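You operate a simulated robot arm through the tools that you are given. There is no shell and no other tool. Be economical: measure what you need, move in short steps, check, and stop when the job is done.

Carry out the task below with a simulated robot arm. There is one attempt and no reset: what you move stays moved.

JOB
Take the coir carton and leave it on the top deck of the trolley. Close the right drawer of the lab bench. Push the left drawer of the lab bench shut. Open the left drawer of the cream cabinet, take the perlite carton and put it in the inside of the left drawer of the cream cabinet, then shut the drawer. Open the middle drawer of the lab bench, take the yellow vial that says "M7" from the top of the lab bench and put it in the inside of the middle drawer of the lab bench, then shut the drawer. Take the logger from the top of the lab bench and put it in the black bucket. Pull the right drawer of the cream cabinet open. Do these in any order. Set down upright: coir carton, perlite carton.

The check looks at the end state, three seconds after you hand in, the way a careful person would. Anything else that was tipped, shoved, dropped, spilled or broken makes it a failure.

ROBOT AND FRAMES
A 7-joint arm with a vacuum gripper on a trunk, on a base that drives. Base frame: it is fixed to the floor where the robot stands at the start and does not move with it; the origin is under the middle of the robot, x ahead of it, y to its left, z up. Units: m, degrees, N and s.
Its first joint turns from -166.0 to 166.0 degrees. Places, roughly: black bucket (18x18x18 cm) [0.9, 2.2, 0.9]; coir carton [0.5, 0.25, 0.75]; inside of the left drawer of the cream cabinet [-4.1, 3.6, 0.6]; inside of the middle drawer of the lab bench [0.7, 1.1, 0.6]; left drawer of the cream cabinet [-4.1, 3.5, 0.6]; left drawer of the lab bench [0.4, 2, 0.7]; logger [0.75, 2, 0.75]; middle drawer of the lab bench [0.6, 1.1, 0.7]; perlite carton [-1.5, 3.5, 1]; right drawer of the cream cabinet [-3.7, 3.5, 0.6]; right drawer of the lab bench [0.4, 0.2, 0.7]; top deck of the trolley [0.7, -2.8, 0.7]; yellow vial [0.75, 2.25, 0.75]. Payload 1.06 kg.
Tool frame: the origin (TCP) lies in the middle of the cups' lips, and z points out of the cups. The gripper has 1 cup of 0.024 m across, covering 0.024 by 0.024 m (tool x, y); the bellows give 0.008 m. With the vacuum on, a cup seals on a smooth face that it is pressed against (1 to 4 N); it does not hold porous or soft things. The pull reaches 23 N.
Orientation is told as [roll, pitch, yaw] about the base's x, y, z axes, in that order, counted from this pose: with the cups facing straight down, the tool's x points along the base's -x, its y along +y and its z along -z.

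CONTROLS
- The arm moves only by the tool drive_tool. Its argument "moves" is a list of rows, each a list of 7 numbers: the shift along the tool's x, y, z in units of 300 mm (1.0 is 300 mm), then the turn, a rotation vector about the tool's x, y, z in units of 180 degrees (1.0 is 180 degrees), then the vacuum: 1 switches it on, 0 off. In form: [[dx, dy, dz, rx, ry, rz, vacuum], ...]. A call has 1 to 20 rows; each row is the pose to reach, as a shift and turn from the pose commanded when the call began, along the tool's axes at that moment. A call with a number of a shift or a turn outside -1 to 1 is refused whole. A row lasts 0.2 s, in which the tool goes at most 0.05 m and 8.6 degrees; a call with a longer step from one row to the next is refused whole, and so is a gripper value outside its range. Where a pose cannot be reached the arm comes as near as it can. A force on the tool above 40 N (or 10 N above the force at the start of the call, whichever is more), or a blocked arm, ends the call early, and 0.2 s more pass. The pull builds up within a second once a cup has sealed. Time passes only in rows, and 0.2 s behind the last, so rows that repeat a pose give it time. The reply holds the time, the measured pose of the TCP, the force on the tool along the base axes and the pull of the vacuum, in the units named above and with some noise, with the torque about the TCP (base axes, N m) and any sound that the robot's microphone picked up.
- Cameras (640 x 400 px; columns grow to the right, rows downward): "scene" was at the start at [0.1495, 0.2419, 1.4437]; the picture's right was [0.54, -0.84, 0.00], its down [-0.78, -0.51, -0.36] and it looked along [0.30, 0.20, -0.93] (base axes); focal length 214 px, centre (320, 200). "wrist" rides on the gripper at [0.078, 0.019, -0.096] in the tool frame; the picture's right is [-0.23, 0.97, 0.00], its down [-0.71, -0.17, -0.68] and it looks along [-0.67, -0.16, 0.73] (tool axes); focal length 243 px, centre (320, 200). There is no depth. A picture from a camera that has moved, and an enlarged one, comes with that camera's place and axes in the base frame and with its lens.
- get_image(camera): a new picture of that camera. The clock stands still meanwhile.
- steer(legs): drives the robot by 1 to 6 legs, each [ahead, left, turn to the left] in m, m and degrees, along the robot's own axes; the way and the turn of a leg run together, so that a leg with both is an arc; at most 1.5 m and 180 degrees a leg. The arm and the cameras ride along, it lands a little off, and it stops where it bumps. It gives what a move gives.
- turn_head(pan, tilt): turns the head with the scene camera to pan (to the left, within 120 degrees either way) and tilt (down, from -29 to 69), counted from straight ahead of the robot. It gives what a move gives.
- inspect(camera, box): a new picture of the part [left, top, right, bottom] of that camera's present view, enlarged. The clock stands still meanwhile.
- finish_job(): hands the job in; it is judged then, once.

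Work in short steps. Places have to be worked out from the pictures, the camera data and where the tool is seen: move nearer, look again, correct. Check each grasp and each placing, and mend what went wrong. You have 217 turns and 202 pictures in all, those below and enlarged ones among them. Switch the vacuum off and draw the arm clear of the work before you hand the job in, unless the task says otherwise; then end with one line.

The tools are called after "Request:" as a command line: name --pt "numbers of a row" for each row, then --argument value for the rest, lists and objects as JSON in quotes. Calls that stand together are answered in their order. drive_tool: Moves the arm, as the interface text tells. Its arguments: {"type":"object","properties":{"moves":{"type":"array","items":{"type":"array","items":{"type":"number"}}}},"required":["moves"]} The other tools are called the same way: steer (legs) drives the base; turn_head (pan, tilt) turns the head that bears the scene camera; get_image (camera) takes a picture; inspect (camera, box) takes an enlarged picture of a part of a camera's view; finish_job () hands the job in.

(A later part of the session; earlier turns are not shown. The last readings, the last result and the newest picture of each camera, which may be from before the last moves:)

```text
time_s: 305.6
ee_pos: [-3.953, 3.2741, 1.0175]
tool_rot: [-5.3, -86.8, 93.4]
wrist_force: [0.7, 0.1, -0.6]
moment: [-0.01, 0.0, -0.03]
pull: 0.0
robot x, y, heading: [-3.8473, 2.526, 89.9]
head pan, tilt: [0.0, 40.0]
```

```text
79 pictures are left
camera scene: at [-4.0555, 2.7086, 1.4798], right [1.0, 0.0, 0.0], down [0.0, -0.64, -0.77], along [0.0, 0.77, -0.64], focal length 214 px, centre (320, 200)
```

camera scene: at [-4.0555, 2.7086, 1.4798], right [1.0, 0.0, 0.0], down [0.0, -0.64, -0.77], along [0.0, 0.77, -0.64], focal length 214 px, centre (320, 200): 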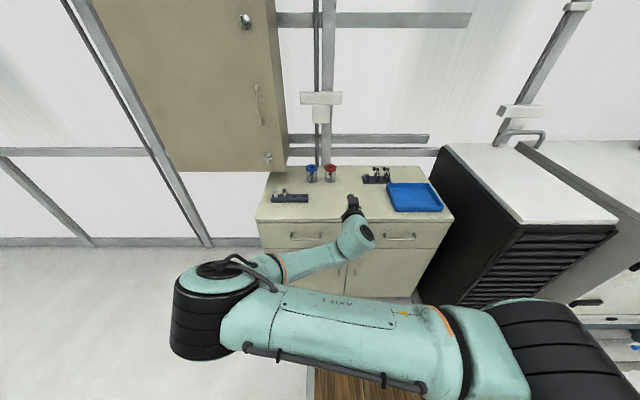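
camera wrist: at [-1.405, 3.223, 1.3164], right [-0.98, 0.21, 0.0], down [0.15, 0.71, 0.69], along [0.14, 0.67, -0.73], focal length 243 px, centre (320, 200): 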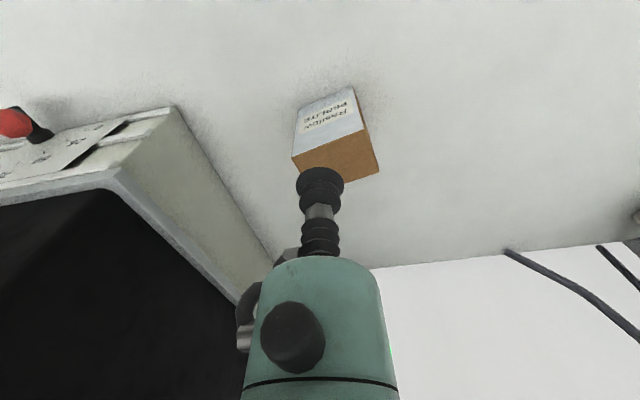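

Arm is now in an elbow-left configuration and free. Lower the tool toward z≈0.66 at y≈3.27.

Request:
drive_tool --pt "0.14 0 0 0 -0.004 0 0" --pt "0.28 0 0 0 -0.008 0 0" --pt "0.42 0 0 0 -0.012 0 0" --pt "0.56 0 0.01 0 -0.016 0 0" --pt "0.7 0 0.02 0 -0.018 0 0" --pt "0.84 0 0.03 0 -0.018 0 0" --pt "0.98 0 0.05 0 -0.018 0 0" --pt "0.98 0 0.05 0 -0.018 0 0"

Request:
get_image --camera "scene"

Request:
get_image --camera "wrist"

```text
time_s: 307.4
ee_pos: [-3.9888, 3.2965, 0.8953]
tool_rot: [-72.4, -89.7, 160.5]
wrist_force: [0.2, -0.7, 0.3]
moment: [-0.01, -0.01, -0.01]
pull: 0.0
out of reach, approached as far as the arm can: row 3, 4, 5, 6, 7, 8
robot x, y, heading: [-3.8469, 2.5227, 90.0]
head pan, tilt: [0.0, 40.0]
```

```text
78 pictures are left
camera scene: at [-4.0555, 2.7086, 1.4798], right [1.0, 0.0, 0.0], down [0.0, -0.64, -0.77], along [0.0, 0.77, -0.64], focal length 214 px, centre (320, 200)
```

scene: 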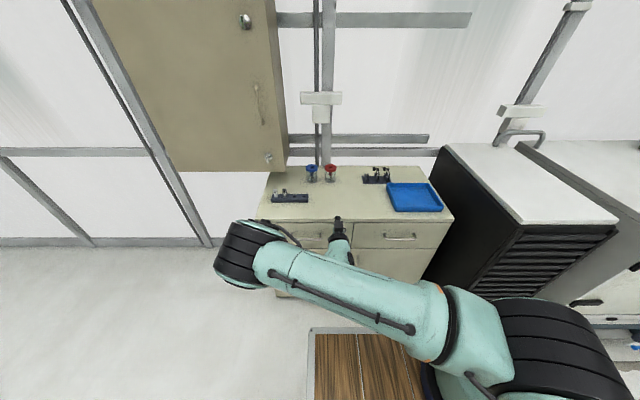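

```text
77 pictures are left
camera wrist: at [-4.0103, 3.2008, 0.8165], right [-0.97, 0.03, 0.23], down [0.15, -0.69, 0.71], along [0.18, 0.72, 0.67], focal length 243 px, centre (320, 200)
```

wrist: 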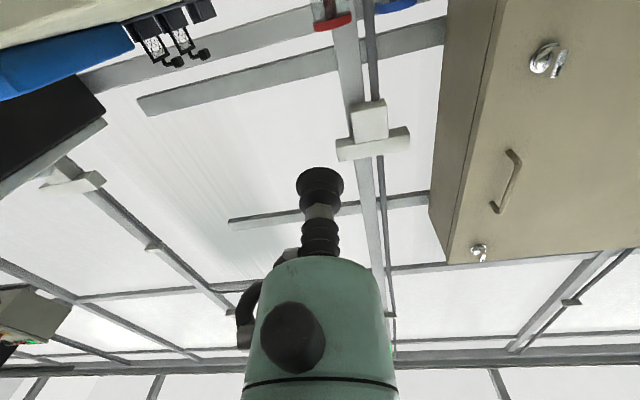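

This configuration can't get lower. Raise, extend and point the tool down again to restore the elbow-up posture.

Request:
drive_tool --pt "-0.13 0 0 0 0 0 0" --pt "-0.26 0 0 0 0 0 0" --pt "-0.4 0 0 0 0 0 0" --pt "-0.53 0 0 0 0 0 0" --pt "-0.66 0 0 0 0 0 0" --pt "-0.8 0 0 0 0 0 0"

Request:
drive_tool --pt "-0.03 0 0.03 0 0.0455 0 0" --pt "-0.06 0 0.06 0 0.091 0 0" --pt "-0.1 0 0.09 0 0.136 0 0" --pt "-0.14 0 0.12 0 0.182 0 0" --pt "-0.18 0 0.15 0 0.227 0 0" --pt "-0.2 0 0.18 0 0.273 0 0" --pt "-0.22 0 0.21 0 0.318 0 0" --pt "-0.24 0 0.24 0 0.364 0 0" --pt "-0.26 0 0.27 0 0.41 0 0" --pt "-0.28 0 0.3 0 0.455 0 0" --pt "-0.3 0 0.33 0 0.5 0 0" --pt "-0.3 0 0.33 0 0.5 0 0"

Request:
get_image --camera "scene"

```text
time_s: 308.8
ee_pos: [-3.9852, 3.2983, 1.1357]
tool_rot: [-71.6, -89.7, 159.6]
wrist_force: [-0.7, -0.3, 0.2]
moment: [0.04, -0.03, 0.02]
pull: 0.1
robot x, y, heading: [-3.8463, 2.5216, 89.8]
head pan, tilt: [0.0, 40.0]
```

```text
time_s: 311.4
ee_pos: [-3.9827, 3.3974, 1.2236]
tool_rot: [-0.3, 0.1, 88.1]
wrist_force: [0.3, -0.1, 0.3]
moment: [0.04, 0.0, -0.02]
pull: 0.1
robot x, y, heading: [-3.8482, 2.5226, 89.7]
head pan, tilt: [0.0, 40.0]
```

```text
76 pictures are left
camera scene: at [-4.0555, 2.7085, 1.4798], right [1.0, 0.0, 0.0], down [0.0, -0.64, -0.77], along [0.0, 0.77, -0.64], focal length 214 px, centre (320, 200)
```

scene: 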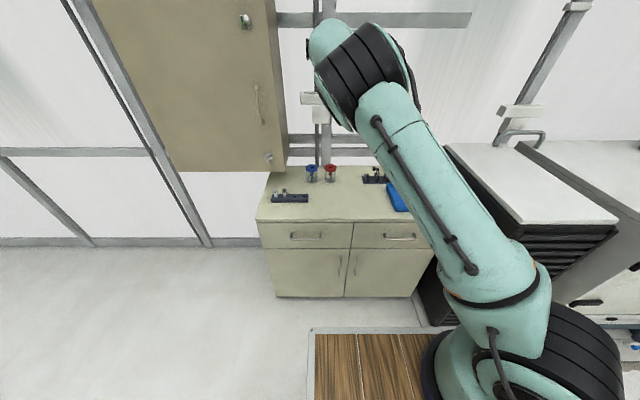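

Elbow-up restored. Now pitch forward while retreating slightly and descending, as before.

Request:
drive_tool --pt "0.05 0 0.09 0 -0.0455 0 0" --pt "0.1 0 0.18 0 -0.091 0 0" --pt "0.15 0 0.27 0 -0.136 0 0" --pt "0.2 0 0.36 0 -0.182 0 0" --pt "0.25 0 0.45 0 -0.227 0 0" --pt "0.3 0 0.54 0 -0.273 0 0" --pt "0.34 0 0.63 0 -0.318 0 0" --pt "0.38 0 0.72 0 -0.364 0 0" --pt "0.42 0 0.81 0 -0.41 0 0" --pt "0.46 0 0.9 0 -0.455 0 0" --pt "0.5 0 0.98 0 -0.5 0 0" --pt "0.5 0 0.98 0 -0.5 0 0"

Request:
get_image --camera "scene"

```text
time_s: 314.0
ee_pos: [-3.9859, 3.2466, 0.9316]
tool_rot: [-96.4, -89.9, -175.5]
wrist_force: [0.0, 0.9, -0.6]
moment: [0.01, -0.04, 0.0]
pull: 0.2
robot x, y, heading: [-3.8443, 2.5208, 90.1]
head pan, tilt: [0.0, 40.0]
```

```text
75 pictures are left
camera scene: at [-4.0555, 2.7086, 1.4798], right [1.0, 0.0, 0.0], down [0.0, -0.64, -0.77], along [0.0, 0.77, -0.64], focal length 214 px, centre (320, 200)
```

scene: 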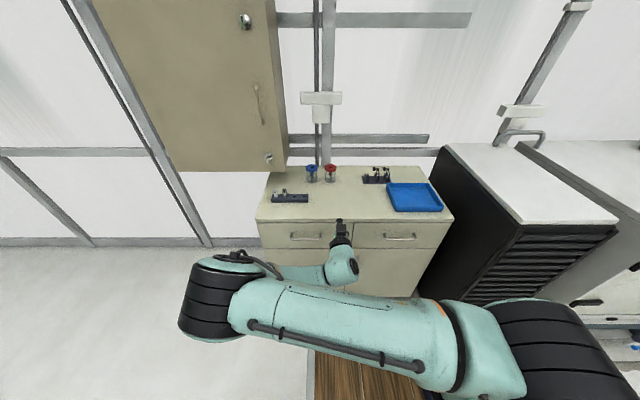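

The elbow dropped sideways again because the target is too far left of the robot. Restore the tool-down pose, and shift the robot 0.2 m left.

Request:
drive_tool --pt "-0.09 0 0.02 0 0.0455 0 0" --pt "-0.18 0 0.04 0 0.091 0 0" --pt "-0.27 0 0.06 0 0.136 0 0" --pt "-0.36 0 0.1 0 0.182 0 0" --pt "-0.45 0 0.14 0 0.227 0 0" --pt "-0.54 0 0.19 0 0.273 0 0" --pt "-0.63 0 0.25 0 0.318 0 0" --pt "-0.72 0 0.32 0 0.364 0 0" --pt "-0.8 0 0.4 0 0.41 0 0" --pt "-0.86 0 0.48 0 0.455 0 0" --pt "-0.9 0 0.55 0 0.5 0 0" --pt "-0.9 0 0.55 0 0.5 0 0"

Request:
steer --legs '[[0, 0.2, 0]]'

Request:
get_image --camera "scene"

```text
time_s: 316.6
ee_pos: [-3.9827, 3.4127, 1.2008]
tool_rot: [-0.2, 0.1, 88.1]
wrist_force: [-0.6, -0.1, 0.2]
moment: [0.01, -0.01, -0.02]
pull: 0.1
robot x, y, heading: [-3.8478, 2.5198, 90.0]
head pan, tilt: [0.0, 40.0]
```

```text
time_s: 318.2
ee_pos: [-4.1857, 3.4148, 1.202]
tool_rot: [-0.3, 0.0, 88.1]
wrist_force: [-0.4, -0.5, -0.3]
moment: [0.0, -0.01, 0.0]
pull: 0.1
robot x, y, heading: [-4.05, 2.5214, 90.2]
head pan, tilt: [0.0, 40.0]
```

```text
74 pictures are left
camera scene: at [-4.259, 2.7093, 1.4798], right [1.0, 0.0, 0.0], down [0.0, -0.64, -0.77], along [0.0, 0.77, -0.64], focal length 214 px, centre (320, 200)
```

scene: 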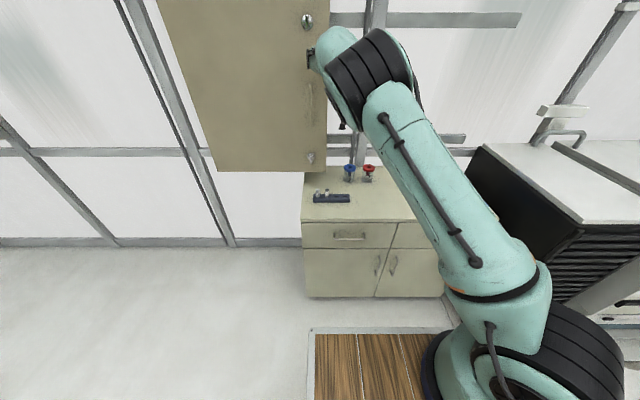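

Move the tool right to x≈−3.97 (rel −0.08), then pitch it horizontal.

Request:
drive_tool --pt "0.01 -0.14 0 0 0 0 0" --pt "0.02 -0.28 0 0 0 0 0" --pt "0.02 -0.42 0 0 0 0 0" --pt "0.02 -0.56 0 0 0 0 0" --pt "0.02 -0.72 0 0 0 -0.01 0" --pt "0.02 -0.72 0 0 0 -0.01 0"

Request:
drive_tool --pt "0.05 0 0.09 0 -0.0455 0 0" --pt "0.1 0 0.18 0 -0.091 0 0" --pt "0.15 0 0.27 0 -0.136 0 0" --pt "0.2 0 0.36 0 -0.182 0 0" --pt "0.25 0 0.45 0 -0.227 0 0" --pt "0.3 0 0.54 0 -0.273 0 0" --pt "0.34 0 0.63 0 -0.318 0 0" --pt "0.38 0 0.72 0 -0.364 0 0" --pt "0.42 0 0.81 0 -0.41 0 0" --pt "0.46 0 0.9 0 -0.455 0 0" --pt "0.5 0 0.98 0 -0.5 0 0" --pt "0.5 0 0.98 0 -0.5 0 0"

Request:
get_image --camera "scene"

```text
time_s: 319.6
ee_pos: [-3.9652, 3.3997, 1.2028]
tool_rot: [-0.3, 0.0, 89.9]
wrist_force: [-0.2, -0.1, 0.0]
moment: [-0.01, 0.0, -0.01]
pull: 0.0
robot x, y, heading: [-4.0481, 2.5218, 90.0]
head pan, tilt: [0.0, 40.0]
```

```text
time_s: 322.2
ee_pos: [-4.0075, 3.2338, 0.9946]
tool_rot: [3.1, -84.6, 97.5]
wrist_force: [0.7, 0.0, 0.4]
moment: [0.0, -0.02, -0.03]
pull: 0.1
out of reach, approached as far as the arm can: row 9, 10, 11, 12
robot x, y, heading: [-4.0542, 2.5202, 89.8]
head pan, tilt: [0.0, 40.0]
```

```text
73 pictures are left
camera scene: at [-4.2588, 2.7091, 1.4798], right [1.0, 0.0, 0.0], down [0.0, -0.64, -0.77], along [0.0, 0.77, -0.64], focal length 214 px, centre (320, 200)
```

scene: 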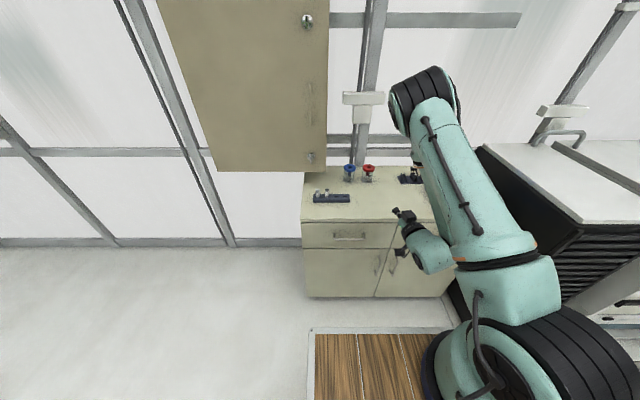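

Now it is limited on the other side; the sweet spot is the target ~0.1 m left of robot centre as with the middle drawer. Restore tool-down, shift the robot 0.15 right.

Request:
drive_tool --pt "-0.09 0 0.03 0 0.0455 0 0" --pt "-0.18 0 0.06 0 0.091 0 0" --pt "-0.27 0 0.1 0 0.136 0 0" --pt "-0.36 0 0.14 0 0.182 0 0" --pt "-0.45 0 0.19 0 0.227 0 0" --pt "-0.52 0 0.25 0 0.273 0 0" --pt "-0.59 0 0.32 0 0.318 0 0" --pt "-0.64 0 0.4 0 0.364 0 0" --pt "-0.68 0 0.48 0 0.41 0 0" --pt "-0.71 0 0.56 0 0.455 0 0" --pt "-0.737 0 0.63 0 0.5 0 0" --pt "-0.737 0 0.63 0 0.5 0 0"

Request:
steer --legs '[[0, -0.14, 0]]'

```text
time_s: 324.8
ee_pos: [-4.0428, 3.4396, 1.195]
tool_rot: [0.3, 5.6, 100.6]
wrist_force: [0.8, 0.4, -0.3]
moment: [0.01, 0.02, 0.02]
pull: 0.0
robot x, y, heading: [-4.0522, 2.522, 89.9]
head pan, tilt: [0.0, 40.0]
```

```text
time_s: 326.1
ee_pos: [-3.9014, 3.4386, 1.1936]
tool_rot: [0.2, 5.6, 100.6]
wrist_force: [-0.7, 0.2, -0.4]
moment: [0.0, 0.01, 0.0]
pull: 0.0
robot x, y, heading: [-3.9119, 2.5247, 89.8]
head pan, tilt: [0.0, 40.0]
```

Fix yaw/pitch and place the tool at x≈−4.0, z≈1.13.

Request:
drive_tool --pt "-0.02 0.11 0.07 0 -0.01 0.017 0" --pt "-0.04 0.22 0.14 0 -0.02 0.035 0" --pt "-0.06 0.33 0.2 0 -0.031 0.053 0" --pt "-0.06 0.33 0.2 0 -0.031 0.053 0"

Request:
get_image --camera "scene"

```text
time_s: 327.1
ee_pos: [-4.0019, 3.4336, 1.132]
tool_rot: [0.0, -0.2, 90.9]
wrist_force: [0.1, 0.7, -0.5]
moment: [0.01, 0.02, 0.0]
pull: 0.1
robot x, y, heading: [-3.913, 2.5211, 89.9]
head pan, tilt: [0.0, 40.0]
```

```text
72 pictures are left
camera scene: at [-4.1194, 2.7092, 1.4798], right [1.0, 0.0, 0.0], down [0.0, -0.64, -0.77], along [0.0, 0.77, -0.64], focal length 214 px, centre (320, 200)
```

scene: 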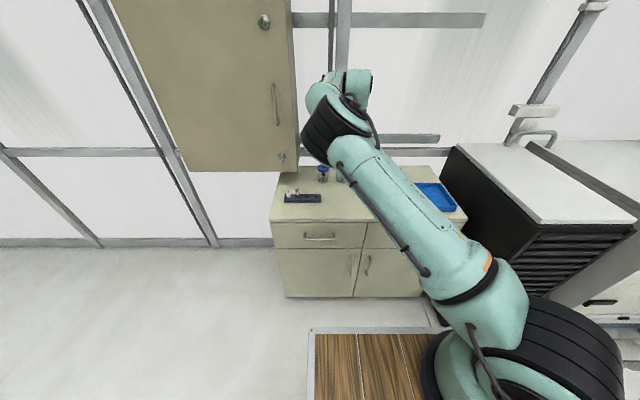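

The elbow is on the left now; earlier good posture had it right/up. Fold the arm high and close to let it flip back.

Request:
drive_tool --pt "0.1 0 -0.11 0 0 0 0" --pt "0.2 0 -0.22 0 0 0 0" --pt "0.3 0 -0.33 0 0 0 0" --pt "0.4 0 -0.44 0 0 0 0" --pt "0.5 0 -0.55 0 0 0 0" --pt "0.6 0 -0.66 0 0 0 0" --pt "0.7 0 -0.77 0 0 0 0" --pt "0.8 0 -0.88 0 0 0 0" --pt "0.9 0 -0.99 0 0 0 0" --pt "1.0 0 -1.0 0 0 0 0"

Request:
get_image --camera "scene"

```text
time_s: 329.4
ee_pos: [-3.9966, 3.1318, 1.4314]
tool_rot: [-0.1, -0.2, 90.8]
wrist_force: [-0.3, 0.6, -0.3]
moment: [-0.02, 0.0, 0.02]
pull: 0.1
robot x, y, heading: [-3.913, 2.5243, 89.8]
head pan, tilt: [0.0, 40.0]
```

```text
71 pictures are left
camera scene: at [-4.1196, 2.7097, 1.4797], right [1.0, 0.0, 0.0], down [0.0, -0.64, -0.77], along [0.0, 0.77, -0.64], focal length 214 px, centre (320, 200)
```

scene: 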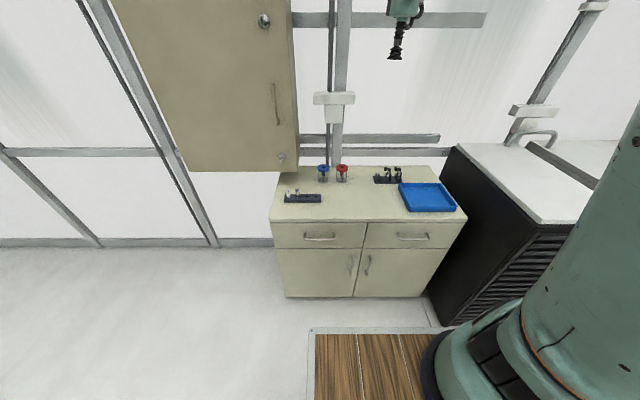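

Elbow is right/up again, and I get a clear view of the cabinet. Go forward/down, then repeat the exact pitch manoeuvre used for the middle drawer.

Request:
drive_tool --pt "-0.1 0 0.1 0 0 0 0" --pt "-0.2 0 0.2 0 0 0 0" --pt "-0.3 0 0.3 0 0 0 0" --pt "-0.4 0 0.4 0 0 0 0" --pt "-0.5 0 0.5 0 0 0 0" --pt "-0.6 0 0.6 0 0 0 0" --pt "-0.7 0 0.7 0 0 0 0" --pt "-0.8 0 0.8 0 0 0 0" --pt "-0.9 0 0.9 0 0 0 0" --pt "-1.0 0 1.0 0 0 0 0" --pt "-1.0 0 1.0 0 0 0 0"

Request:
get_image --camera "scene"

```text
time_s: 331.8
ee_pos: [-4.002, 3.4343, 1.1344]
tool_rot: [-0.1, -0.3, 91.0]
wrist_force: [-0.2, -0.4, 0.6]
moment: [0.01, 0.0, 0.0]
pull: 0.0
robot x, y, heading: [-3.9134, 2.5175, 89.8]
head pan, tilt: [0.0, 40.0]
```

```text
70 pictures are left
camera scene: at [-4.1194, 2.7091, 1.4798], right [1.0, 0.0, 0.0], down [0.0, -0.64, -0.77], along [0.0, 0.77, -0.64], focal length 214 px, centre (320, 200)
```

scene: 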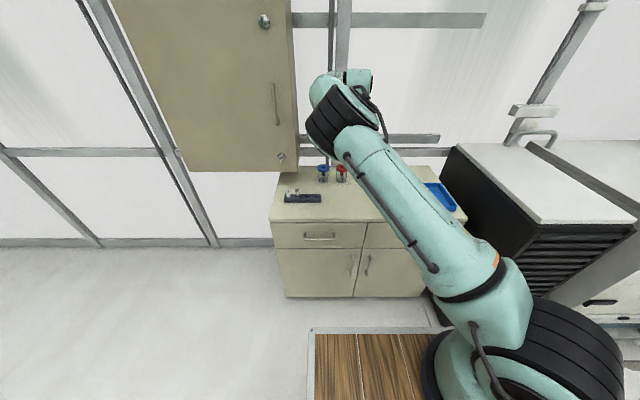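

The wrist ended in a flipped branch. I'll retrace the path: pitch to horizontal, retract to where it flipped, then reverse the rotation.

Request:
drive_tool --pt "0.05 0 0.035 0 -0.0455 0 0" --pt "0.1 0 0.07 0 -0.091 0 0" --pt "0.15 0 0.1 0 -0.136 0 0" --pt "0.2 0 0.14 0 -0.182 0 0" --pt "0.25 0 0.17 0 -0.227 0 0" --pt "0.3 0 0.21 0 -0.273 0 0" --pt "0.35 0 0.24 0 -0.318 0 0" --pt "0.4 0 0.28 0 -0.364 0 0" --pt "0.45 0 0.31 0 -0.41 0 0" --pt "0.5 0 0.35 0 -0.455 0 0" --pt "0.547 0 0.38 0 -0.5 0 0" --pt "0.547 0 0.38 0 -0.5 0 0"

Request:
drive_tool --pt "0 0 -0.1 0 0 0.01 0" --pt "0 0 -0.2 0 0 0.02 0" --pt "0 0 -0.3 0 0 0.03 0" --pt "0 0 -0.4 0 0 0.04 0" --pt "0 0 -0.5 0 0 0.05 0" --pt "0 0 -0.6 0 0 0.059 0" --pt "0 0 -0.67 0 0 0.059 0"

Request:
get_image --camera "scene"

```text
time_s: 334.4
ee_pos: [-4.0048, 3.268, 1.1456]
tool_rot: [-2.5, -86.5, 93.5]
wrist_force: [0.0, 0.0, 1.0]
moment: [0.01, 0.04, -0.02]
pull: 0.2
out of reach, approached as far as the arm can: row 10, 11, 12
robot x, y, heading: [-3.9118, 2.524, 89.9]
head pan, tilt: [0.0, 40.0]
```

```text
time_s: 335.9
ee_pos: [-3.9996, 3.1573, 1.1885]
tool_rot: [66.7, -78.6, 10.0]
wrist_force: [0.3, -0.2, 0.0]
moment: [0.02, -0.03, 0.0]
pull: 0.1
out of reach, approached as far as the arm can: row 2, 3, 4, 5, 6, 7
robot x, y, heading: [-3.9142, 2.5195, 89.9]
head pan, tilt: [0.0, 40.0]
stopped in row 7: the arm was blocked; the commanded pose is now the measured one
```

```text
69 pictures are left
camera scene: at [-4.1246, 2.7204, 1.4774], right [1.0, 0.0, 0.0], down [0.0, -0.65, -0.76], along [0.01, 0.76, -0.65], focal length 214 px, centre (320, 200)
```

scene: 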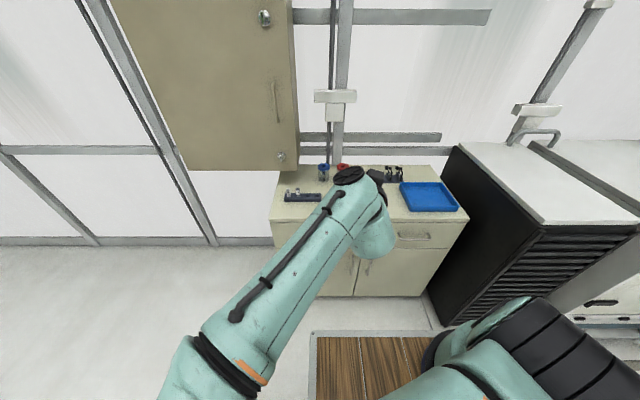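

The elbow is behind/left and touches the mast. Rotate the tool back down while rising.

Request:
drive_tool --pt "-0.06 0 0.04 0 0.04 0 0" --pt "-0.12 0 0.08 0 0.08 0 0" --pt "-0.18 0 0.1 0 0.12 0 0" --pt "-0.24 0 0.12 0 0.16 0 0" --pt "-0.3 0 0.14 0 0.2 0 0" --pt "-0.36 0 0.15 0 0.24 0 0" --pt "-0.42 0 0.15 0 0.28 0 0" --pt "-0.48 0 0.15 0 0.32 0 0" --pt "-0.54 0 0.15 0 0.36 0 0" --pt "-0.6 0 0.15 0 0.4 0 0" --pt "-0.66 0 0.15 0 0.44 0 0" --pt "-0.72 0 0.15 0 0.46 0 0" --pt "-0.72 0 0.15 0 0.46 0 0"

Request:
get_image --camera "scene"

```text
time_s: 336.8
ee_pos: [-3.985, 3.1784, 1.2599]
tool_rot: [0.3, -70.6, 74.8]
wrist_force: [-0.8, 0.3, -0.5]
moment: [-0.01, 0.0, -0.06]
pull: 0.1
robot x, y, heading: [-3.9134, 2.5204, 89.7]
head pan, tilt: [0.0, 40.0]
stopped in row 4: the arm was blocked; the commanded pose is now the measured one
```

```text
68 pictures are left
camera scene: at [-4.122, 2.7116, 1.4791], right [1.0, -0.01, 0.0], down [0.0, -0.64, -0.76], along [0.01, 0.76, -0.64], focal length 214 px, centre (320, 200)
```

scene: 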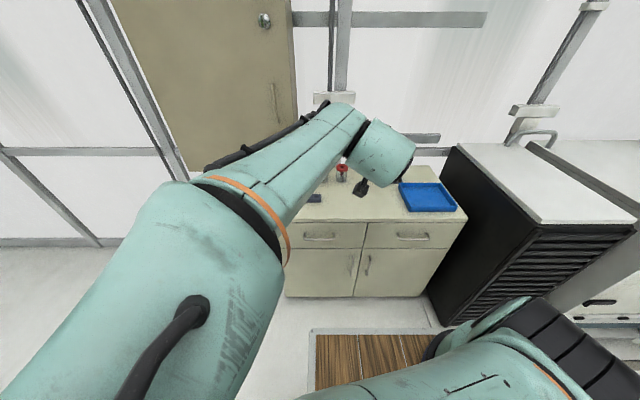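

Pull the tool forward to draw the elbow away from the mast.

Request:
drive_tool --pt "-0.07 0.035 0.11 0 0 0 0" --pt "-0.15 0.07 0.22 0 0 0 0" --pt "-0.22 0.1 0.33 0 0 0 0" --pt "-0.3 0.135 0.44 0 0 0 0" --pt "-0.37 0.17 0.55 0 0 0 0" --pt "-0.37 0.17 0.55 0 0 0 0"

Request:
get_image --camera "scene"

```text
time_s: 338.2
ee_pos: [-3.9841, 3.3763, 1.31]
tool_rot: [1.1, -70.7, 74.1]
wrist_force: [0.5, 0.1, -0.4]
moment: [0.01, 0.0, -0.02]
pull: 0.0
robot x, y, heading: [-3.9126, 2.5255, 89.8]
head pan, tilt: [0.0, 40.0]
```

```text
67 pictures are left
camera scene: at [-4.1195, 2.7092, 1.4798], right [1.0, 0.0, 0.0], down [0.0, -0.64, -0.77], along [0.0, 0.77, -0.64], focal length 214 px, centre (320, 200)
```

scene: 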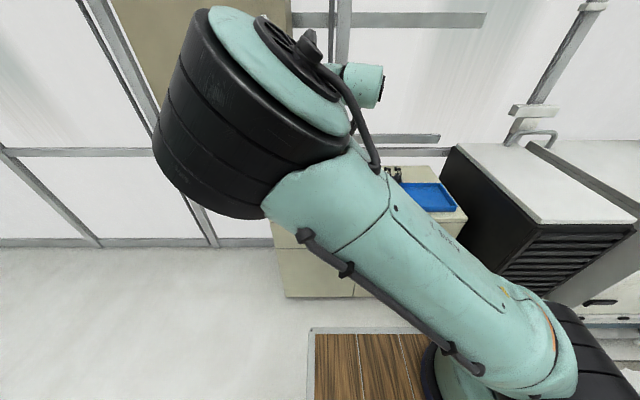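

Elbow is now high-left with the tool far out. Level the tool to horizontal here and descend without retreating much.

Request:
drive_tool --pt "0 0 0 -0.021 -0.027 -0.0075 0" --pt "0 0 0 -0.042 -0.054 -0.015 0" --pt "0 0 0 -0.063 -0.081 -0.0225 0" --pt "0 0 0 -0.084 -0.108 -0.03 0" --pt "0.13 -0.005 0.03 -0.084 -0.108 -0.03 0" --pt "0.26 -0.01 0.055 -0.084 -0.108 -0.03 0" --pt "0.4 -0.015 0.08 -0.084 -0.108 -0.03 0" --pt "0.53 -0.02 0.11 -0.084 -0.108 -0.03 0" --pt "0.66 -0.025 0.14 -0.084 -0.108 -0.03 0" --pt "0.79 -0.03 0.165 -0.084 -0.108 -0.03 0" --pt "0.92 -0.035 0.19 -0.084 -0.108 -0.03 0" --pt "0.92 -0.035 0.19 -0.084 -0.108 -0.03 0"

Request:
get_image --camera "scene"

```text
time_s: 340.8
ee_pos: [-3.9831, 3.3383, 1.0314]
tool_rot: [-89.4, -87.5, -179.8]
wrist_force: [0.5, 0.2, -1.0]
moment: [-0.03, -0.01, 0.02]
pull: 0.0
robot x, y, heading: [-3.9129, 2.5242, 89.4]
head pan, tilt: [0.0, 40.0]
```

```text
66 pictures are left
camera scene: at [-4.1195, 2.7093, 1.4798], right [1.0, 0.0, 0.0], down [0.0, -0.64, -0.77], along [0.0, 0.77, -0.64], focal length 214 px, centre (320, 200)
```

scene: 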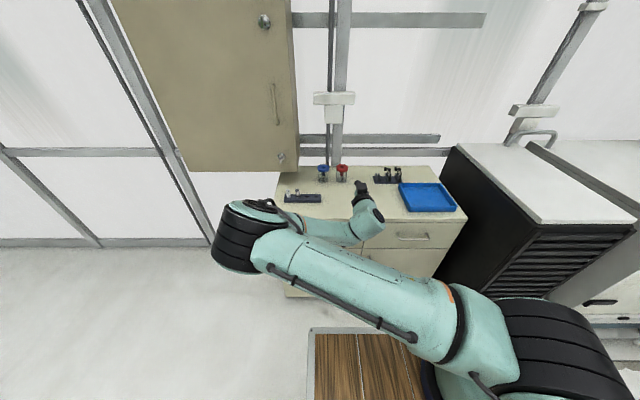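

Continue down to test the limit in this posture.

Request:
drive_tool --pt "0.13 0 0 0 0 0 0" --pt "0.26 0 0 0 0 0 0" --pt "0.4 0 0 0 0 0 0" --pt "0.53 0 0 0 0 0 0" --pt "0.66 0 0 0 0 0 0" --pt "0.8 0 0 0 0 0 0" --pt "0.93 0 0 0 0 0 0" --pt "0.93 0 0 0 0 0 0"

Request:
get_image --camera "scene"

```text
time_s: 342.6
ee_pos: [-3.9908, 3.3565, 0.9]
tool_rot: [-88.0, -87.4, 179.0]
wrist_force: [-0.6, -0.5, -0.1]
moment: [0.02, -0.01, -0.02]
pull: 0.1
out of reach, approached as far as the arm can: row 4, 5, 6, 7, 8
robot x, y, heading: [-3.9139, 2.5202, 89.8]
head pan, tilt: [0.0, 40.0]
```

```text
65 pictures are left
camera scene: at [-4.1195, 2.7093, 1.4798], right [1.0, 0.0, 0.0], down [0.0, -0.64, -0.77], along [0.0, 0.77, -0.64], focal length 214 px, centre (320, 200)
```

scene: 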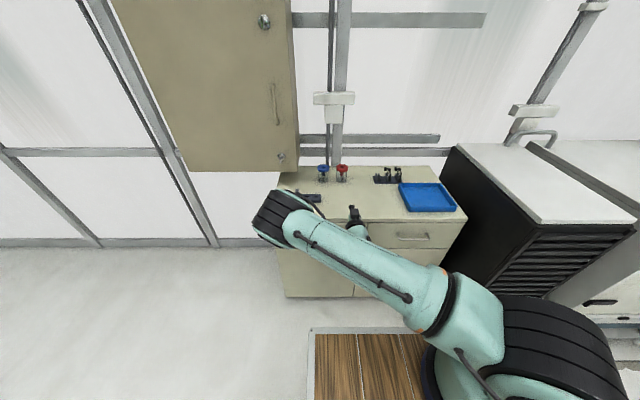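

The limit in this branch is z≈0.90. I'll reproduce the original sequence: raise high, fold to the crossing pose (fully up), then come out to the left-front, to recover the good posture.

Request:
drive_tool --pt "-0.15 0 -0.03 0 0 0 0" --pt "-0.3 0 -0.06 0 0 0 0" --pt "-0.45 0 -0.09 0 0.01 0 0" --pt "-0.6 0 -0.1 0 0.05 0 0" --pt "-0.72 0 -0.1 0 0.095 0 0" --pt "-0.82 0 -0.1 0 0.14 0 0" --pt "-0.9 0 -0.1 0 0.185 0 0" --pt "-0.95 0 -0.1 0 0.23 0 0" --pt "-1.0 0 -0.1 0 0.275 0 0" --pt "-1.0 0 -0.1 0 0.32 0 0" --pt "-1.0 0 -0.1 0 0.365 0 0" --pt "-1.0 0 -0.1 0 0.41 0 0" --pt "-1.0 0 -0.1 0 0.455 0 0" --pt "-1.0 0 -0.1 0 0.486 0 0" --pt "-1.0 0 -0.1 0 0.486 0 0"

Request:
drive_tool --pt "0.12 0 -0.08 0 0 0 0" --pt "0.24 0 -0.16 0 0 0 0" --pt "0.36 0 -0.24 0 0 0 0" --pt "0.48 0 -0.32 0 0 0 0" --pt "0.6 0 -0.4 0 0 0 0" --pt "0.72 0 -0.5 0 0 0 0" --pt "0.84 0 -0.6 0 0 0 0" --pt "0.96 0 -0.7 0 0 0 0" --pt "1.0 0 -0.84 0 0 0 0" --pt "1.0 0 -0.98 0 0 0 0"

Request:
get_image --camera "wrist"

```text
time_s: 345.8
ee_pos: [-3.9995, 3.3299, 1.1986]
tool_rot: [-2.3, -2.5, 91.1]
wrist_force: [0.4, 0.4, 0.0]
moment: [-0.02, -0.02, 0.0]
pull: 0.1
robot x, y, heading: [-3.9103, 2.5212, 89.8]
head pan, tilt: [0.0, 40.0]
```

```text
time_s: 348.0
ee_pos: [-4.007, 3.0153, 1.4778]
tool_rot: [-2.5, -2.3, 91.1]
wrist_force: [-0.3, 0.0, 0.3]
moment: [-0.03, -0.02, -0.01]
pull: 0.0
robot x, y, heading: [-3.9117, 2.5205, 89.7]
head pan, tilt: [0.0, 40.0]
```

```text
64 pictures are left
camera wrist: at [-4.0286, 2.9324, 1.5684], right [-0.97, 0.22, -0.03], down [0.13, 0.68, 0.72], along [0.18, 0.7, -0.69], focal length 243 px, centre (320, 200)
```

wrist: 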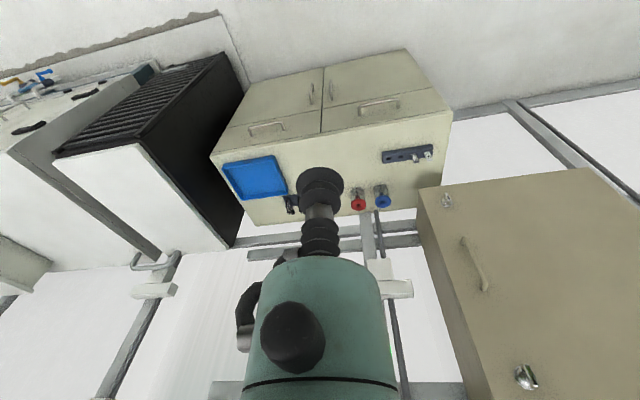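

Continue to the fully folded/raised pose (rel 0.25, z≈1.53), then out to the left-front.

Request:
drive_tool --pt "0.12 0 -0.03 0.003 -0.003 0 0" --pt "0.24 0 -0.06 0.006 -0.007 0 0" --pt "0.36 0 -0.09 0.01 -0.01 0 0" --pt "0.48 0 -0.12 0.013 -0.013 0 0" --pt "0.6 0 -0.15 0.013 -0.013 0 0" --pt "0.72 0 -0.17 0.013 -0.013 0 0" --pt "0.82 0 -0.18 0.013 -0.013 0 0" --pt "0.82 0 -0.18 0.013 -0.013 0 0"

Request:
get_image --camera "wrist"

```text
time_s: 349.8
ee_pos: [-4.0166, 2.787, 1.5161]
tool_rot: [-4.8, -4.9, 91.2]
wrist_force: [0.1, 0.4, 0.0]
moment: [-0.04, 0.02, -0.01]
pull: 0.1
out of reach, approached as far as the arm can: row 6, 7, 8
robot x, y, heading: [-3.9102, 2.5244, 89.7]
head pan, tilt: [0.0, 40.0]
```

```text
63 pictures are left
camera wrist: at [-4.0422, 2.7006, 1.6017], right [-0.97, 0.22, -0.06], down [0.1, 0.65, 0.75], along [0.21, 0.73, -0.65], focal length 243 px, centre (320, 200)
```

wrist: 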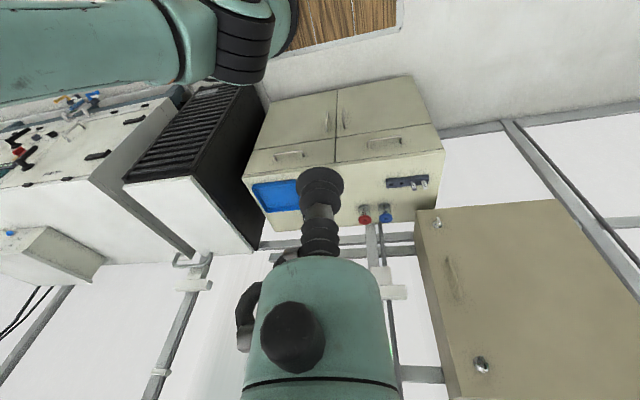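

The upper arm is to the right as in the original. Now come out toward left-front (rel 0.5, 0.27, z 1.22) and level the tool.

Request:
drive_tool --pt "-0.08 0.053 0.1 -0.003 0.003 0 0" --pt "-0.16 0.106 0.2 -0.006 0.006 0 0" --pt "-0.24 0.16 0.3 -0.01 0.01 0 0" --pt "-0.32 0.21 0.4 -0.013 0.013 0 0" --pt "-0.4 0.265 0.5 -0.016 0.016 0 0" --pt "-0.48 0.32 0.6 -0.02 0.02 0 0" --pt "-0.56 0.37 0.7 -0.023 0.023 0 0" --pt "-0.64 0.42 0.8 -0.027 0.027 0 0" --pt "-0.72 0.48 0.9 -0.027 0.027 0 0" --pt "-0.8 0.53 1.0 -0.027 0.027 0 0" --pt "-0.8 0.53 1.0 -0.027 0.027 0 0"

Request:
get_image --camera "scene"

```text
time_s: 352.2
ee_pos: [-4.1557, 3.0514, 1.2227]
tool_rot: [0.1, 0.0, 91.0]
wrist_force: [0.4, 0.1, 0.0]
moment: [0.04, -0.02, -0.01]
pull: 0.1
robot x, y, heading: [-3.9134, 2.521, 89.6]
head pan, tilt: [0.0, 40.0]
```

```text
62 pictures are left
camera scene: at [-4.1194, 2.7091, 1.4798], right [1.0, 0.0, 0.0], down [0.0, -0.64, -0.77], along [0.0, 0.77, -0.64], focal length 214 px, centre (320, 200)
```

scene: 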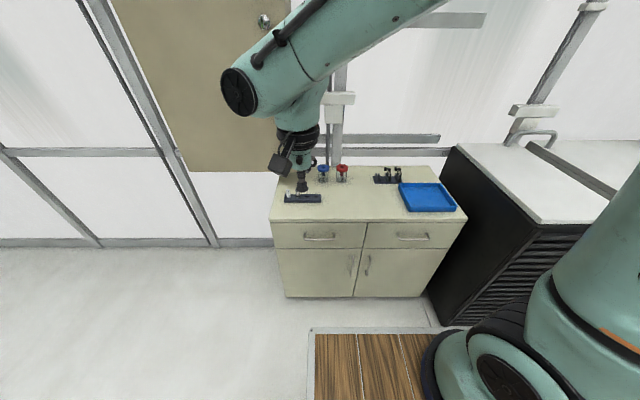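

Good posture recovered. Move forward to rel≈0.83 and x≈−3.99.

Request:
drive_tool --pt "-0.12 -0.07 0.04 0 0 0 0" --pt "-0.24 -0.14 0.08 0 0 0 0" --pt "-0.37 -0.21 0.12 0 0 0 0" --pt "-0.5 -0.28 0.16 0 0 0 0" --pt "-0.62 -0.35 0.2 0 0 0 0" --pt "-0.75 -0.42 0.24 0 0 0 0" --pt "-0.87 -0.49 0.27 0 0 0 0" --pt "-1.0 -0.55 0.3 0 0 0 0" --pt "-1.0 -0.55 0.3 0 0 0 0"

Request:
drive_tool --pt "0.03 0 0.075 0 -0.0455 0 0" --pt "0.06 0 0.15 0 -0.091 0 0" --pt "0.1 0 0.226 0 -0.136 0 0" --pt "0.13 0 0.3 0 -0.182 0 0" --pt "0.17 0 0.377 0 -0.227 0 0" --pt "0.2 0 0.45 0 -0.273 0 0" --pt "0.23 0 0.53 0 -0.318 0 0" --pt "0.27 0 0.6 0 -0.364 0 0" --pt "0.3 0 0.68 0 -0.41 0 0" --pt "0.33 0 0.755 0 -0.455 0 0" --pt "0.33 0 0.83 0 -0.5 0 0" --pt "0.33 0 0.83 0 -0.5 0 0"

Request:
get_image --camera "scene"

```text
time_s: 354.2
ee_pos: [-3.9961, 3.355, 1.133]
tool_rot: [0.1, 0.0, 91.0]
wrist_force: [0.2, 0.2, -0.1]
moment: [0.02, 0.03, -0.03]
pull: 0.1
robot x, y, heading: [-3.9134, 2.5197, 89.8]
head pan, tilt: [0.0, 40.0]
```

```text
time_s: 356.8
ee_pos: [-3.9946, 3.2532, 0.8832]
tool_rot: [128.4, -89.9, -37.5]
wrist_force: [0.1, -0.1, 0.9]
moment: [0.04, 0.01, 0.04]
pull: 0.0
robot x, y, heading: [-3.9125, 2.5187, 89.8]
head pan, tilt: [0.0, 40.0]
```

```text
61 pictures are left
camera scene: at [-4.1195, 2.7093, 1.4798], right [1.0, 0.0, 0.0], down [0.0, -0.64, -0.77], along [0.0, 0.77, -0.64], focal length 214 px, centre (320, 200)
```

scene: 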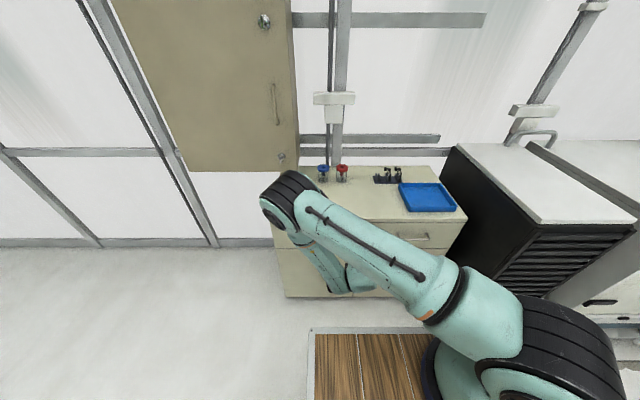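

Pose reached exactly. Lower to z≈0.655 and check with the wrist camera.

Request:
drive_tool --pt "0.13 0 0 0 0 0 0" --pt "0.26 0 0 0 0 0 0" --pt "0.39 0 0 0 0 0 0" --pt "0.52 0 0 0 0 0 0" --pt "0.65 0 0 0 0 0 0" --pt "0.76 0 0 0 0 0 0" --pt "0.76 0 0 0 0 0 0"

Request:
get_image --camera "wrist"

Request:
get_image --camera "scene"

```text
time_s: 358.4
ee_pos: [-3.9967, 3.2555, 0.6552]
tool_rot: [51.2, -89.9, 39.6]
wrist_force: [0.5, 0.4, -0.2]
moment: [-0.02, 0.02, 0.0]
pull: 0.1
robot x, y, heading: [-3.9108, 2.5173, 89.5]
head pan, tilt: [0.0, 40.0]
```

```text
60 pictures are left
camera wrist: at [-4.013, 3.1585, 0.576], right [-0.97, -0.02, 0.24], down [0.18, -0.68, 0.71], along [0.15, 0.73, 0.66], focal length 243 px, centre (320, 200)
```

wrist: 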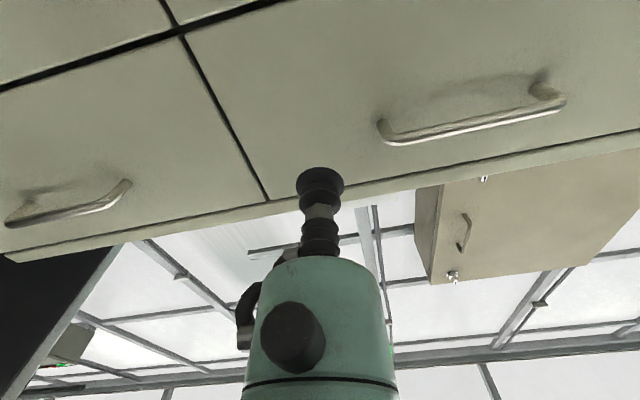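

```text
59 pictures are left
camera scene: at [-4.1195, 2.7093, 1.4798], right [1.0, 0.0, 0.0], down [0.0, -0.64, -0.77], along [0.0, 0.77, -0.64], focal length 214 px, centre (320, 200)
```

scene: 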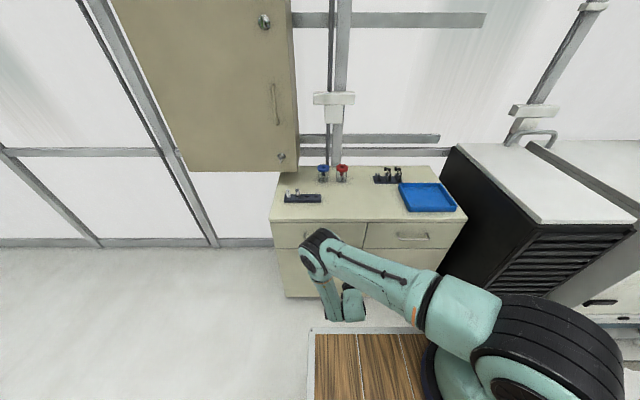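

The cup faces the left drawer's face, right of its handle. Advance to y≈3.385, then slowly with vacuum.

Request:
drive_tool --pt "0 0 0.12 0 0 0 1" --pt "0 0 0.24 0 0 0 1" --pt "0 0 0.34 0 0 0 1" --pt "0 0 0.4 0 0 0 1" --pt "0 0 0.43 0 0 0 1" --pt "0 0 0.445 0 0 0 1" --pt "0 0 0.46 0 0 0 1" --pt "0 0 0.475 0 0 0 1" --pt "0 0 0.49 0 0 0 1" --pt "0 0 0.505 0 0 0 1" --pt "0 0 0.52 0 0 0 1" --pt "0 0 0.52 0 0 0 1"

```text
time_s: 360.4
ee_pos: [-3.997, 3.3973, 0.6563]
tool_rot: [74.1, -89.9, 17.0]
wrist_force: [-0.7, -18.8, 15.8]
moment: [-0.22, -0.1, -0.2]
pull: 22.5
robot x, y, heading: [-3.9133, 2.5188, 89.7]
head pan, tilt: [0.0, 40.0]
stopped in row 10: the force on the tool passed its limit at 48 N (the readings are from after the stop); the commanded pose is now the measured one
```

Sealed. Pull the left drawer open by ~0.2 m.

Request:
drive_tool --pt "0 0 -0.02 0 0 0 1" --pt "0 0 -0.04 0 0 0 1" --pt "0 0 -0.08 0 0 0 1" --pt "0 0 -0.12 0 0 0 1" --pt "0 0 -0.16 0 0 0 1" --pt "0 0 -0.2 0 0 0 1" --pt "0 0 -0.24 0 0 0 1" --pt "0 0 -0.28 0 0 0 1" --pt "0 0 -0.32 0 0 0 1" --pt "0 0 -0.36 0 0 0 1" --pt "0 0 -0.4 0 0 0 1" --pt "0 0 -0.44 0 0 0 1" --pt "0 0 -0.48 0 0 0 1" --pt "0 0 -0.52 0 0 0 1" --pt "0 0 -0.56 0 0 0 1" --pt "0 0 -0.6 0 0 0 1" --pt "0 0 -0.64 0 0 0 1" --pt "0 0 -0.68 0 0 0 1" --pt "0 0 -0.68 0 0 0 1"

Request:
get_image --camera "scene"

```text
time_s: 364.4
ee_pos: [-3.9938, 3.1957, 0.6568]
tool_rot: [13.0, -89.9, 78.1]
wrist_force: [-8.5, -1.4, -6.5]
moment: [0.09, 0.03, -0.11]
pull: 22.9
robot x, y, heading: [-3.9146, 2.5211, 90.0]
head pan, tilt: [0.0, 40.0]
```

```text
58 pictures are left
camera scene: at [-4.1199, 2.7091, 1.4798], right [1.0, 0.0, 0.0], down [0.0, -0.64, -0.77], along [0.0, 0.77, -0.64], focal length 214 px, centre (320, 200)
```

scene: 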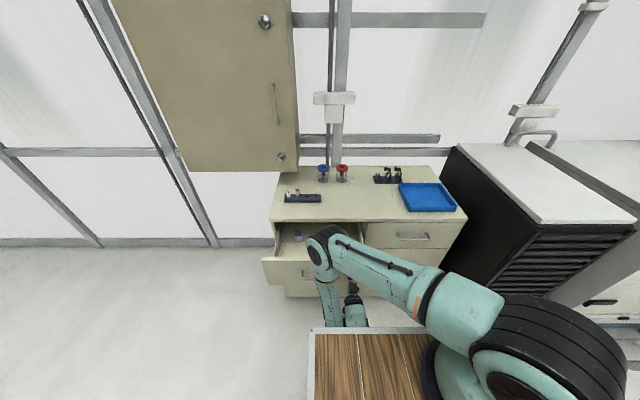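

Left drawer open. Release, back off 3 cm, and strafe right 0.2 m to the right drawer.

Request:
drive_tool --pt "0 0 0 0 0 0 0" --pt "0 0 0 0 0 0 0" --pt "0 0 0 0 0 0 0" --pt "0 0 0 0 0 0 0" --pt "0 0 0 0 0 0 0" --pt "0 0 -0.05 0 0 0 0" --pt "0 0 -0.1 0 0 0 0" --pt "0 0 -0.1 0 0 0 0"

Request:
steer --legs '[[0, -0.21, 0]]'

Request:
get_image --camera "wrist"

Request:
get_image --camera "scene"

```text
time_s: 366.2
ee_pos: [-3.9943, 3.1653, 0.6559]
tool_rot: [21.1, -89.8, 69.9]
wrist_force: [0.4, 0.0, 0.8]
moment: [0.03, 0.0, -0.01]
pull: 0.0
robot x, y, heading: [-3.912, 2.5232, 89.8]
head pan, tilt: [0.0, 40.0]
```

```text
time_s: 367.9
ee_pos: [-3.7855, 3.1638, 0.6561]
tool_rot: [22.1, -89.8, 69.1]
wrist_force: [-0.6, -0.2, 0.0]
moment: [-0.01, -0.01, -0.04]
pull: 0.1
robot x, y, heading: [-3.6973, 2.5179, 89.8]
head pan, tilt: [0.0, 40.0]
```

```text
57 pictures are left
camera wrist: at [-3.8003, 3.068, 0.5775], right [-0.97, -0.02, 0.24], down [0.19, -0.68, 0.71], along [0.15, 0.73, 0.66], focal length 243 px, centre (320, 200)
```

wrist: 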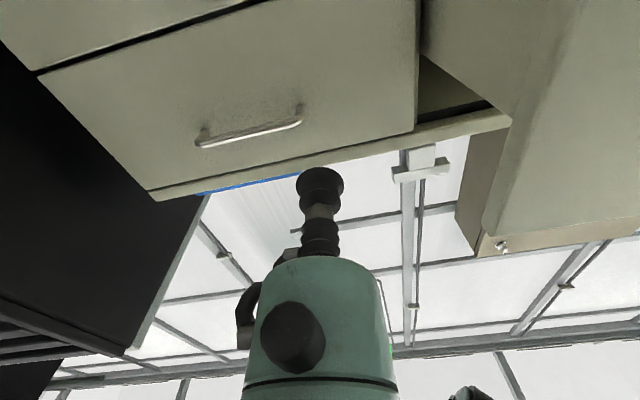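

```text
56 pictures are left
camera scene: at [-3.9077, 2.7079, 1.4798], right [1.0, 0.0, 0.0], down [0.0, -0.64, -0.77], along [0.0, 0.77, -0.64], focal length 214 px, centre (320, 200)
```

scene: 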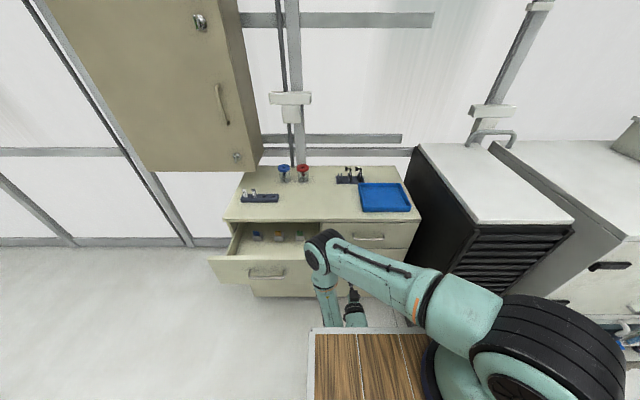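

Aligned on the right drawer between its left edge and handle. Advance with vacuum.

Request:
drive_tool --pt "0 0 0.13 0 0 0 1" --pt "0 0 0.26 0 0 0 1" --pt "0 0 0.39 0 0 0 1" --pt "0 0 0.5 0 0 0 1" --pt "0 0 0.6 0 0 0 1" --pt "0 0 0.67 0 0 0 1" --pt "0 0 0.7 0 0 0 1" --pt "0 0 0.715 0 0 0 1" --pt "0 0 0.73 0 0 0 1" --pt "0 0 0.745 0 0 0 1" --pt "0 0 0.76 0 0 0 1" --pt "0 0 0.77 0 0 0 1" --pt "0 0 0.775 0 0 0 1" --pt "0 0 0.775 0 0 0 1"

```text
time_s: 370.9
ee_pos: [-3.7875, 3.3954, 0.655]
tool_rot: [12.8, -89.7, 78.3]
wrist_force: [-6.4, -16.4, -1.3]
moment: [-0.02, -0.02, -0.15]
pull: 22.9
robot x, y, heading: [-3.7006, 2.5207, 89.7]
head pan, tilt: [0.0, 40.0]
```

Sealed. Pull the right drawer open by 0.2 m, then release and back off.

Request:
drive_tool --pt "0 0 -0.02 0 0 0 1" --pt "0 0 -0.04 0 0 0 1" --pt "0 0 -0.08 0 0 0 1" --pt "0 0 -0.12 0 0 0 1" --pt "0 0 -0.16 0 0 0 1" --pt "0 0 -0.2 0 0 0 1" --pt "0 0 -0.24 0 0 0 1" --pt "0 0 -0.28 0 0 0 1" --pt "0 0 -0.32 0 0 0 1" --pt "0 0 -0.36 0 0 0 1" --pt "0 0 -0.4 0 0 0 1" --pt "0 0 -0.44 0 0 0 1" --pt "0 0 -0.48 0 0 0 1" --pt "0 0 -0.52 0 0 0 1" --pt "0 0 -0.56 0 0 0 1" --pt "0 0 -0.6 0 0 0 1" --pt "0 0 -0.64 0 0 0 1" --pt "0 0 -0.68 0 0 0 1" --pt "0 0 -0.7 0 0 0 1" --pt "0 0 -0.7 0 0 0 1"

Request:
drive_tool --pt "0 0 0 0 0 0 0" --pt "0 0 0 0 0 0 0" --pt "0 0 0 0 0 0 0" --pt "0 0 0 0 0 0 0" --pt "0 0 0 0 0 0 0" --pt "0 0 -0.05 0 0 0 0" --pt "0 0 -0.1 0 0 0 0" --pt "-0.1 0 -0.1 0 0 0 0" --pt "-0.23 0 -0.1 0 0 0 0" --pt "-0.36 0 -0.1 0 0 0 0" --pt "-0.5 0 -0.1 0 0 0 0" --pt "-0.64 0 -0.08 0 0 0 0" --pt "-0.78 0 -0.04 0 0 0 0" --pt "-0.92 0 0 0 0 0 0" --pt "-1.0 0 0.05 0 0 0 0" --pt "-1.0 0 0.05 0 0 0 0"

Request:
get_image --camera "scene"

```text
time_s: 375.1
ee_pos: [-3.7846, 3.1867, 0.6565]
tool_rot: [6.7, -89.8, 84.3]
wrist_force: [1.0, -0.1, -8.8]
moment: [0.08, 0.03, -0.05]
pull: 22.9
robot x, y, heading: [-3.7005, 2.5225, 90.0]
head pan, tilt: [0.0, 40.0]
```

```text
time_s: 378.5
ee_pos: [-3.7838, 3.2016, 0.9552]
tool_rot: [16.0, -89.8, 75.1]
wrist_force: [-0.2, 0.3, -0.2]
moment: [0.04, 0.0, -0.03]
pull: 0.1
robot x, y, heading: [-3.7025, 2.522, 90.1]
head pan, tilt: [0.0, 40.0]
```

```text
55 pictures are left
camera scene: at [-3.9077, 2.7079, 1.4798], right [1.0, 0.0, 0.0], down [0.0, -0.64, -0.77], along [0.0, 0.77, -0.64], focal length 214 px, centre (320, 200)
```

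scene: 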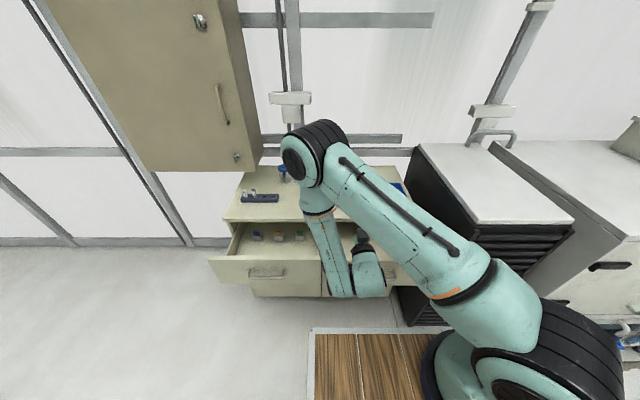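

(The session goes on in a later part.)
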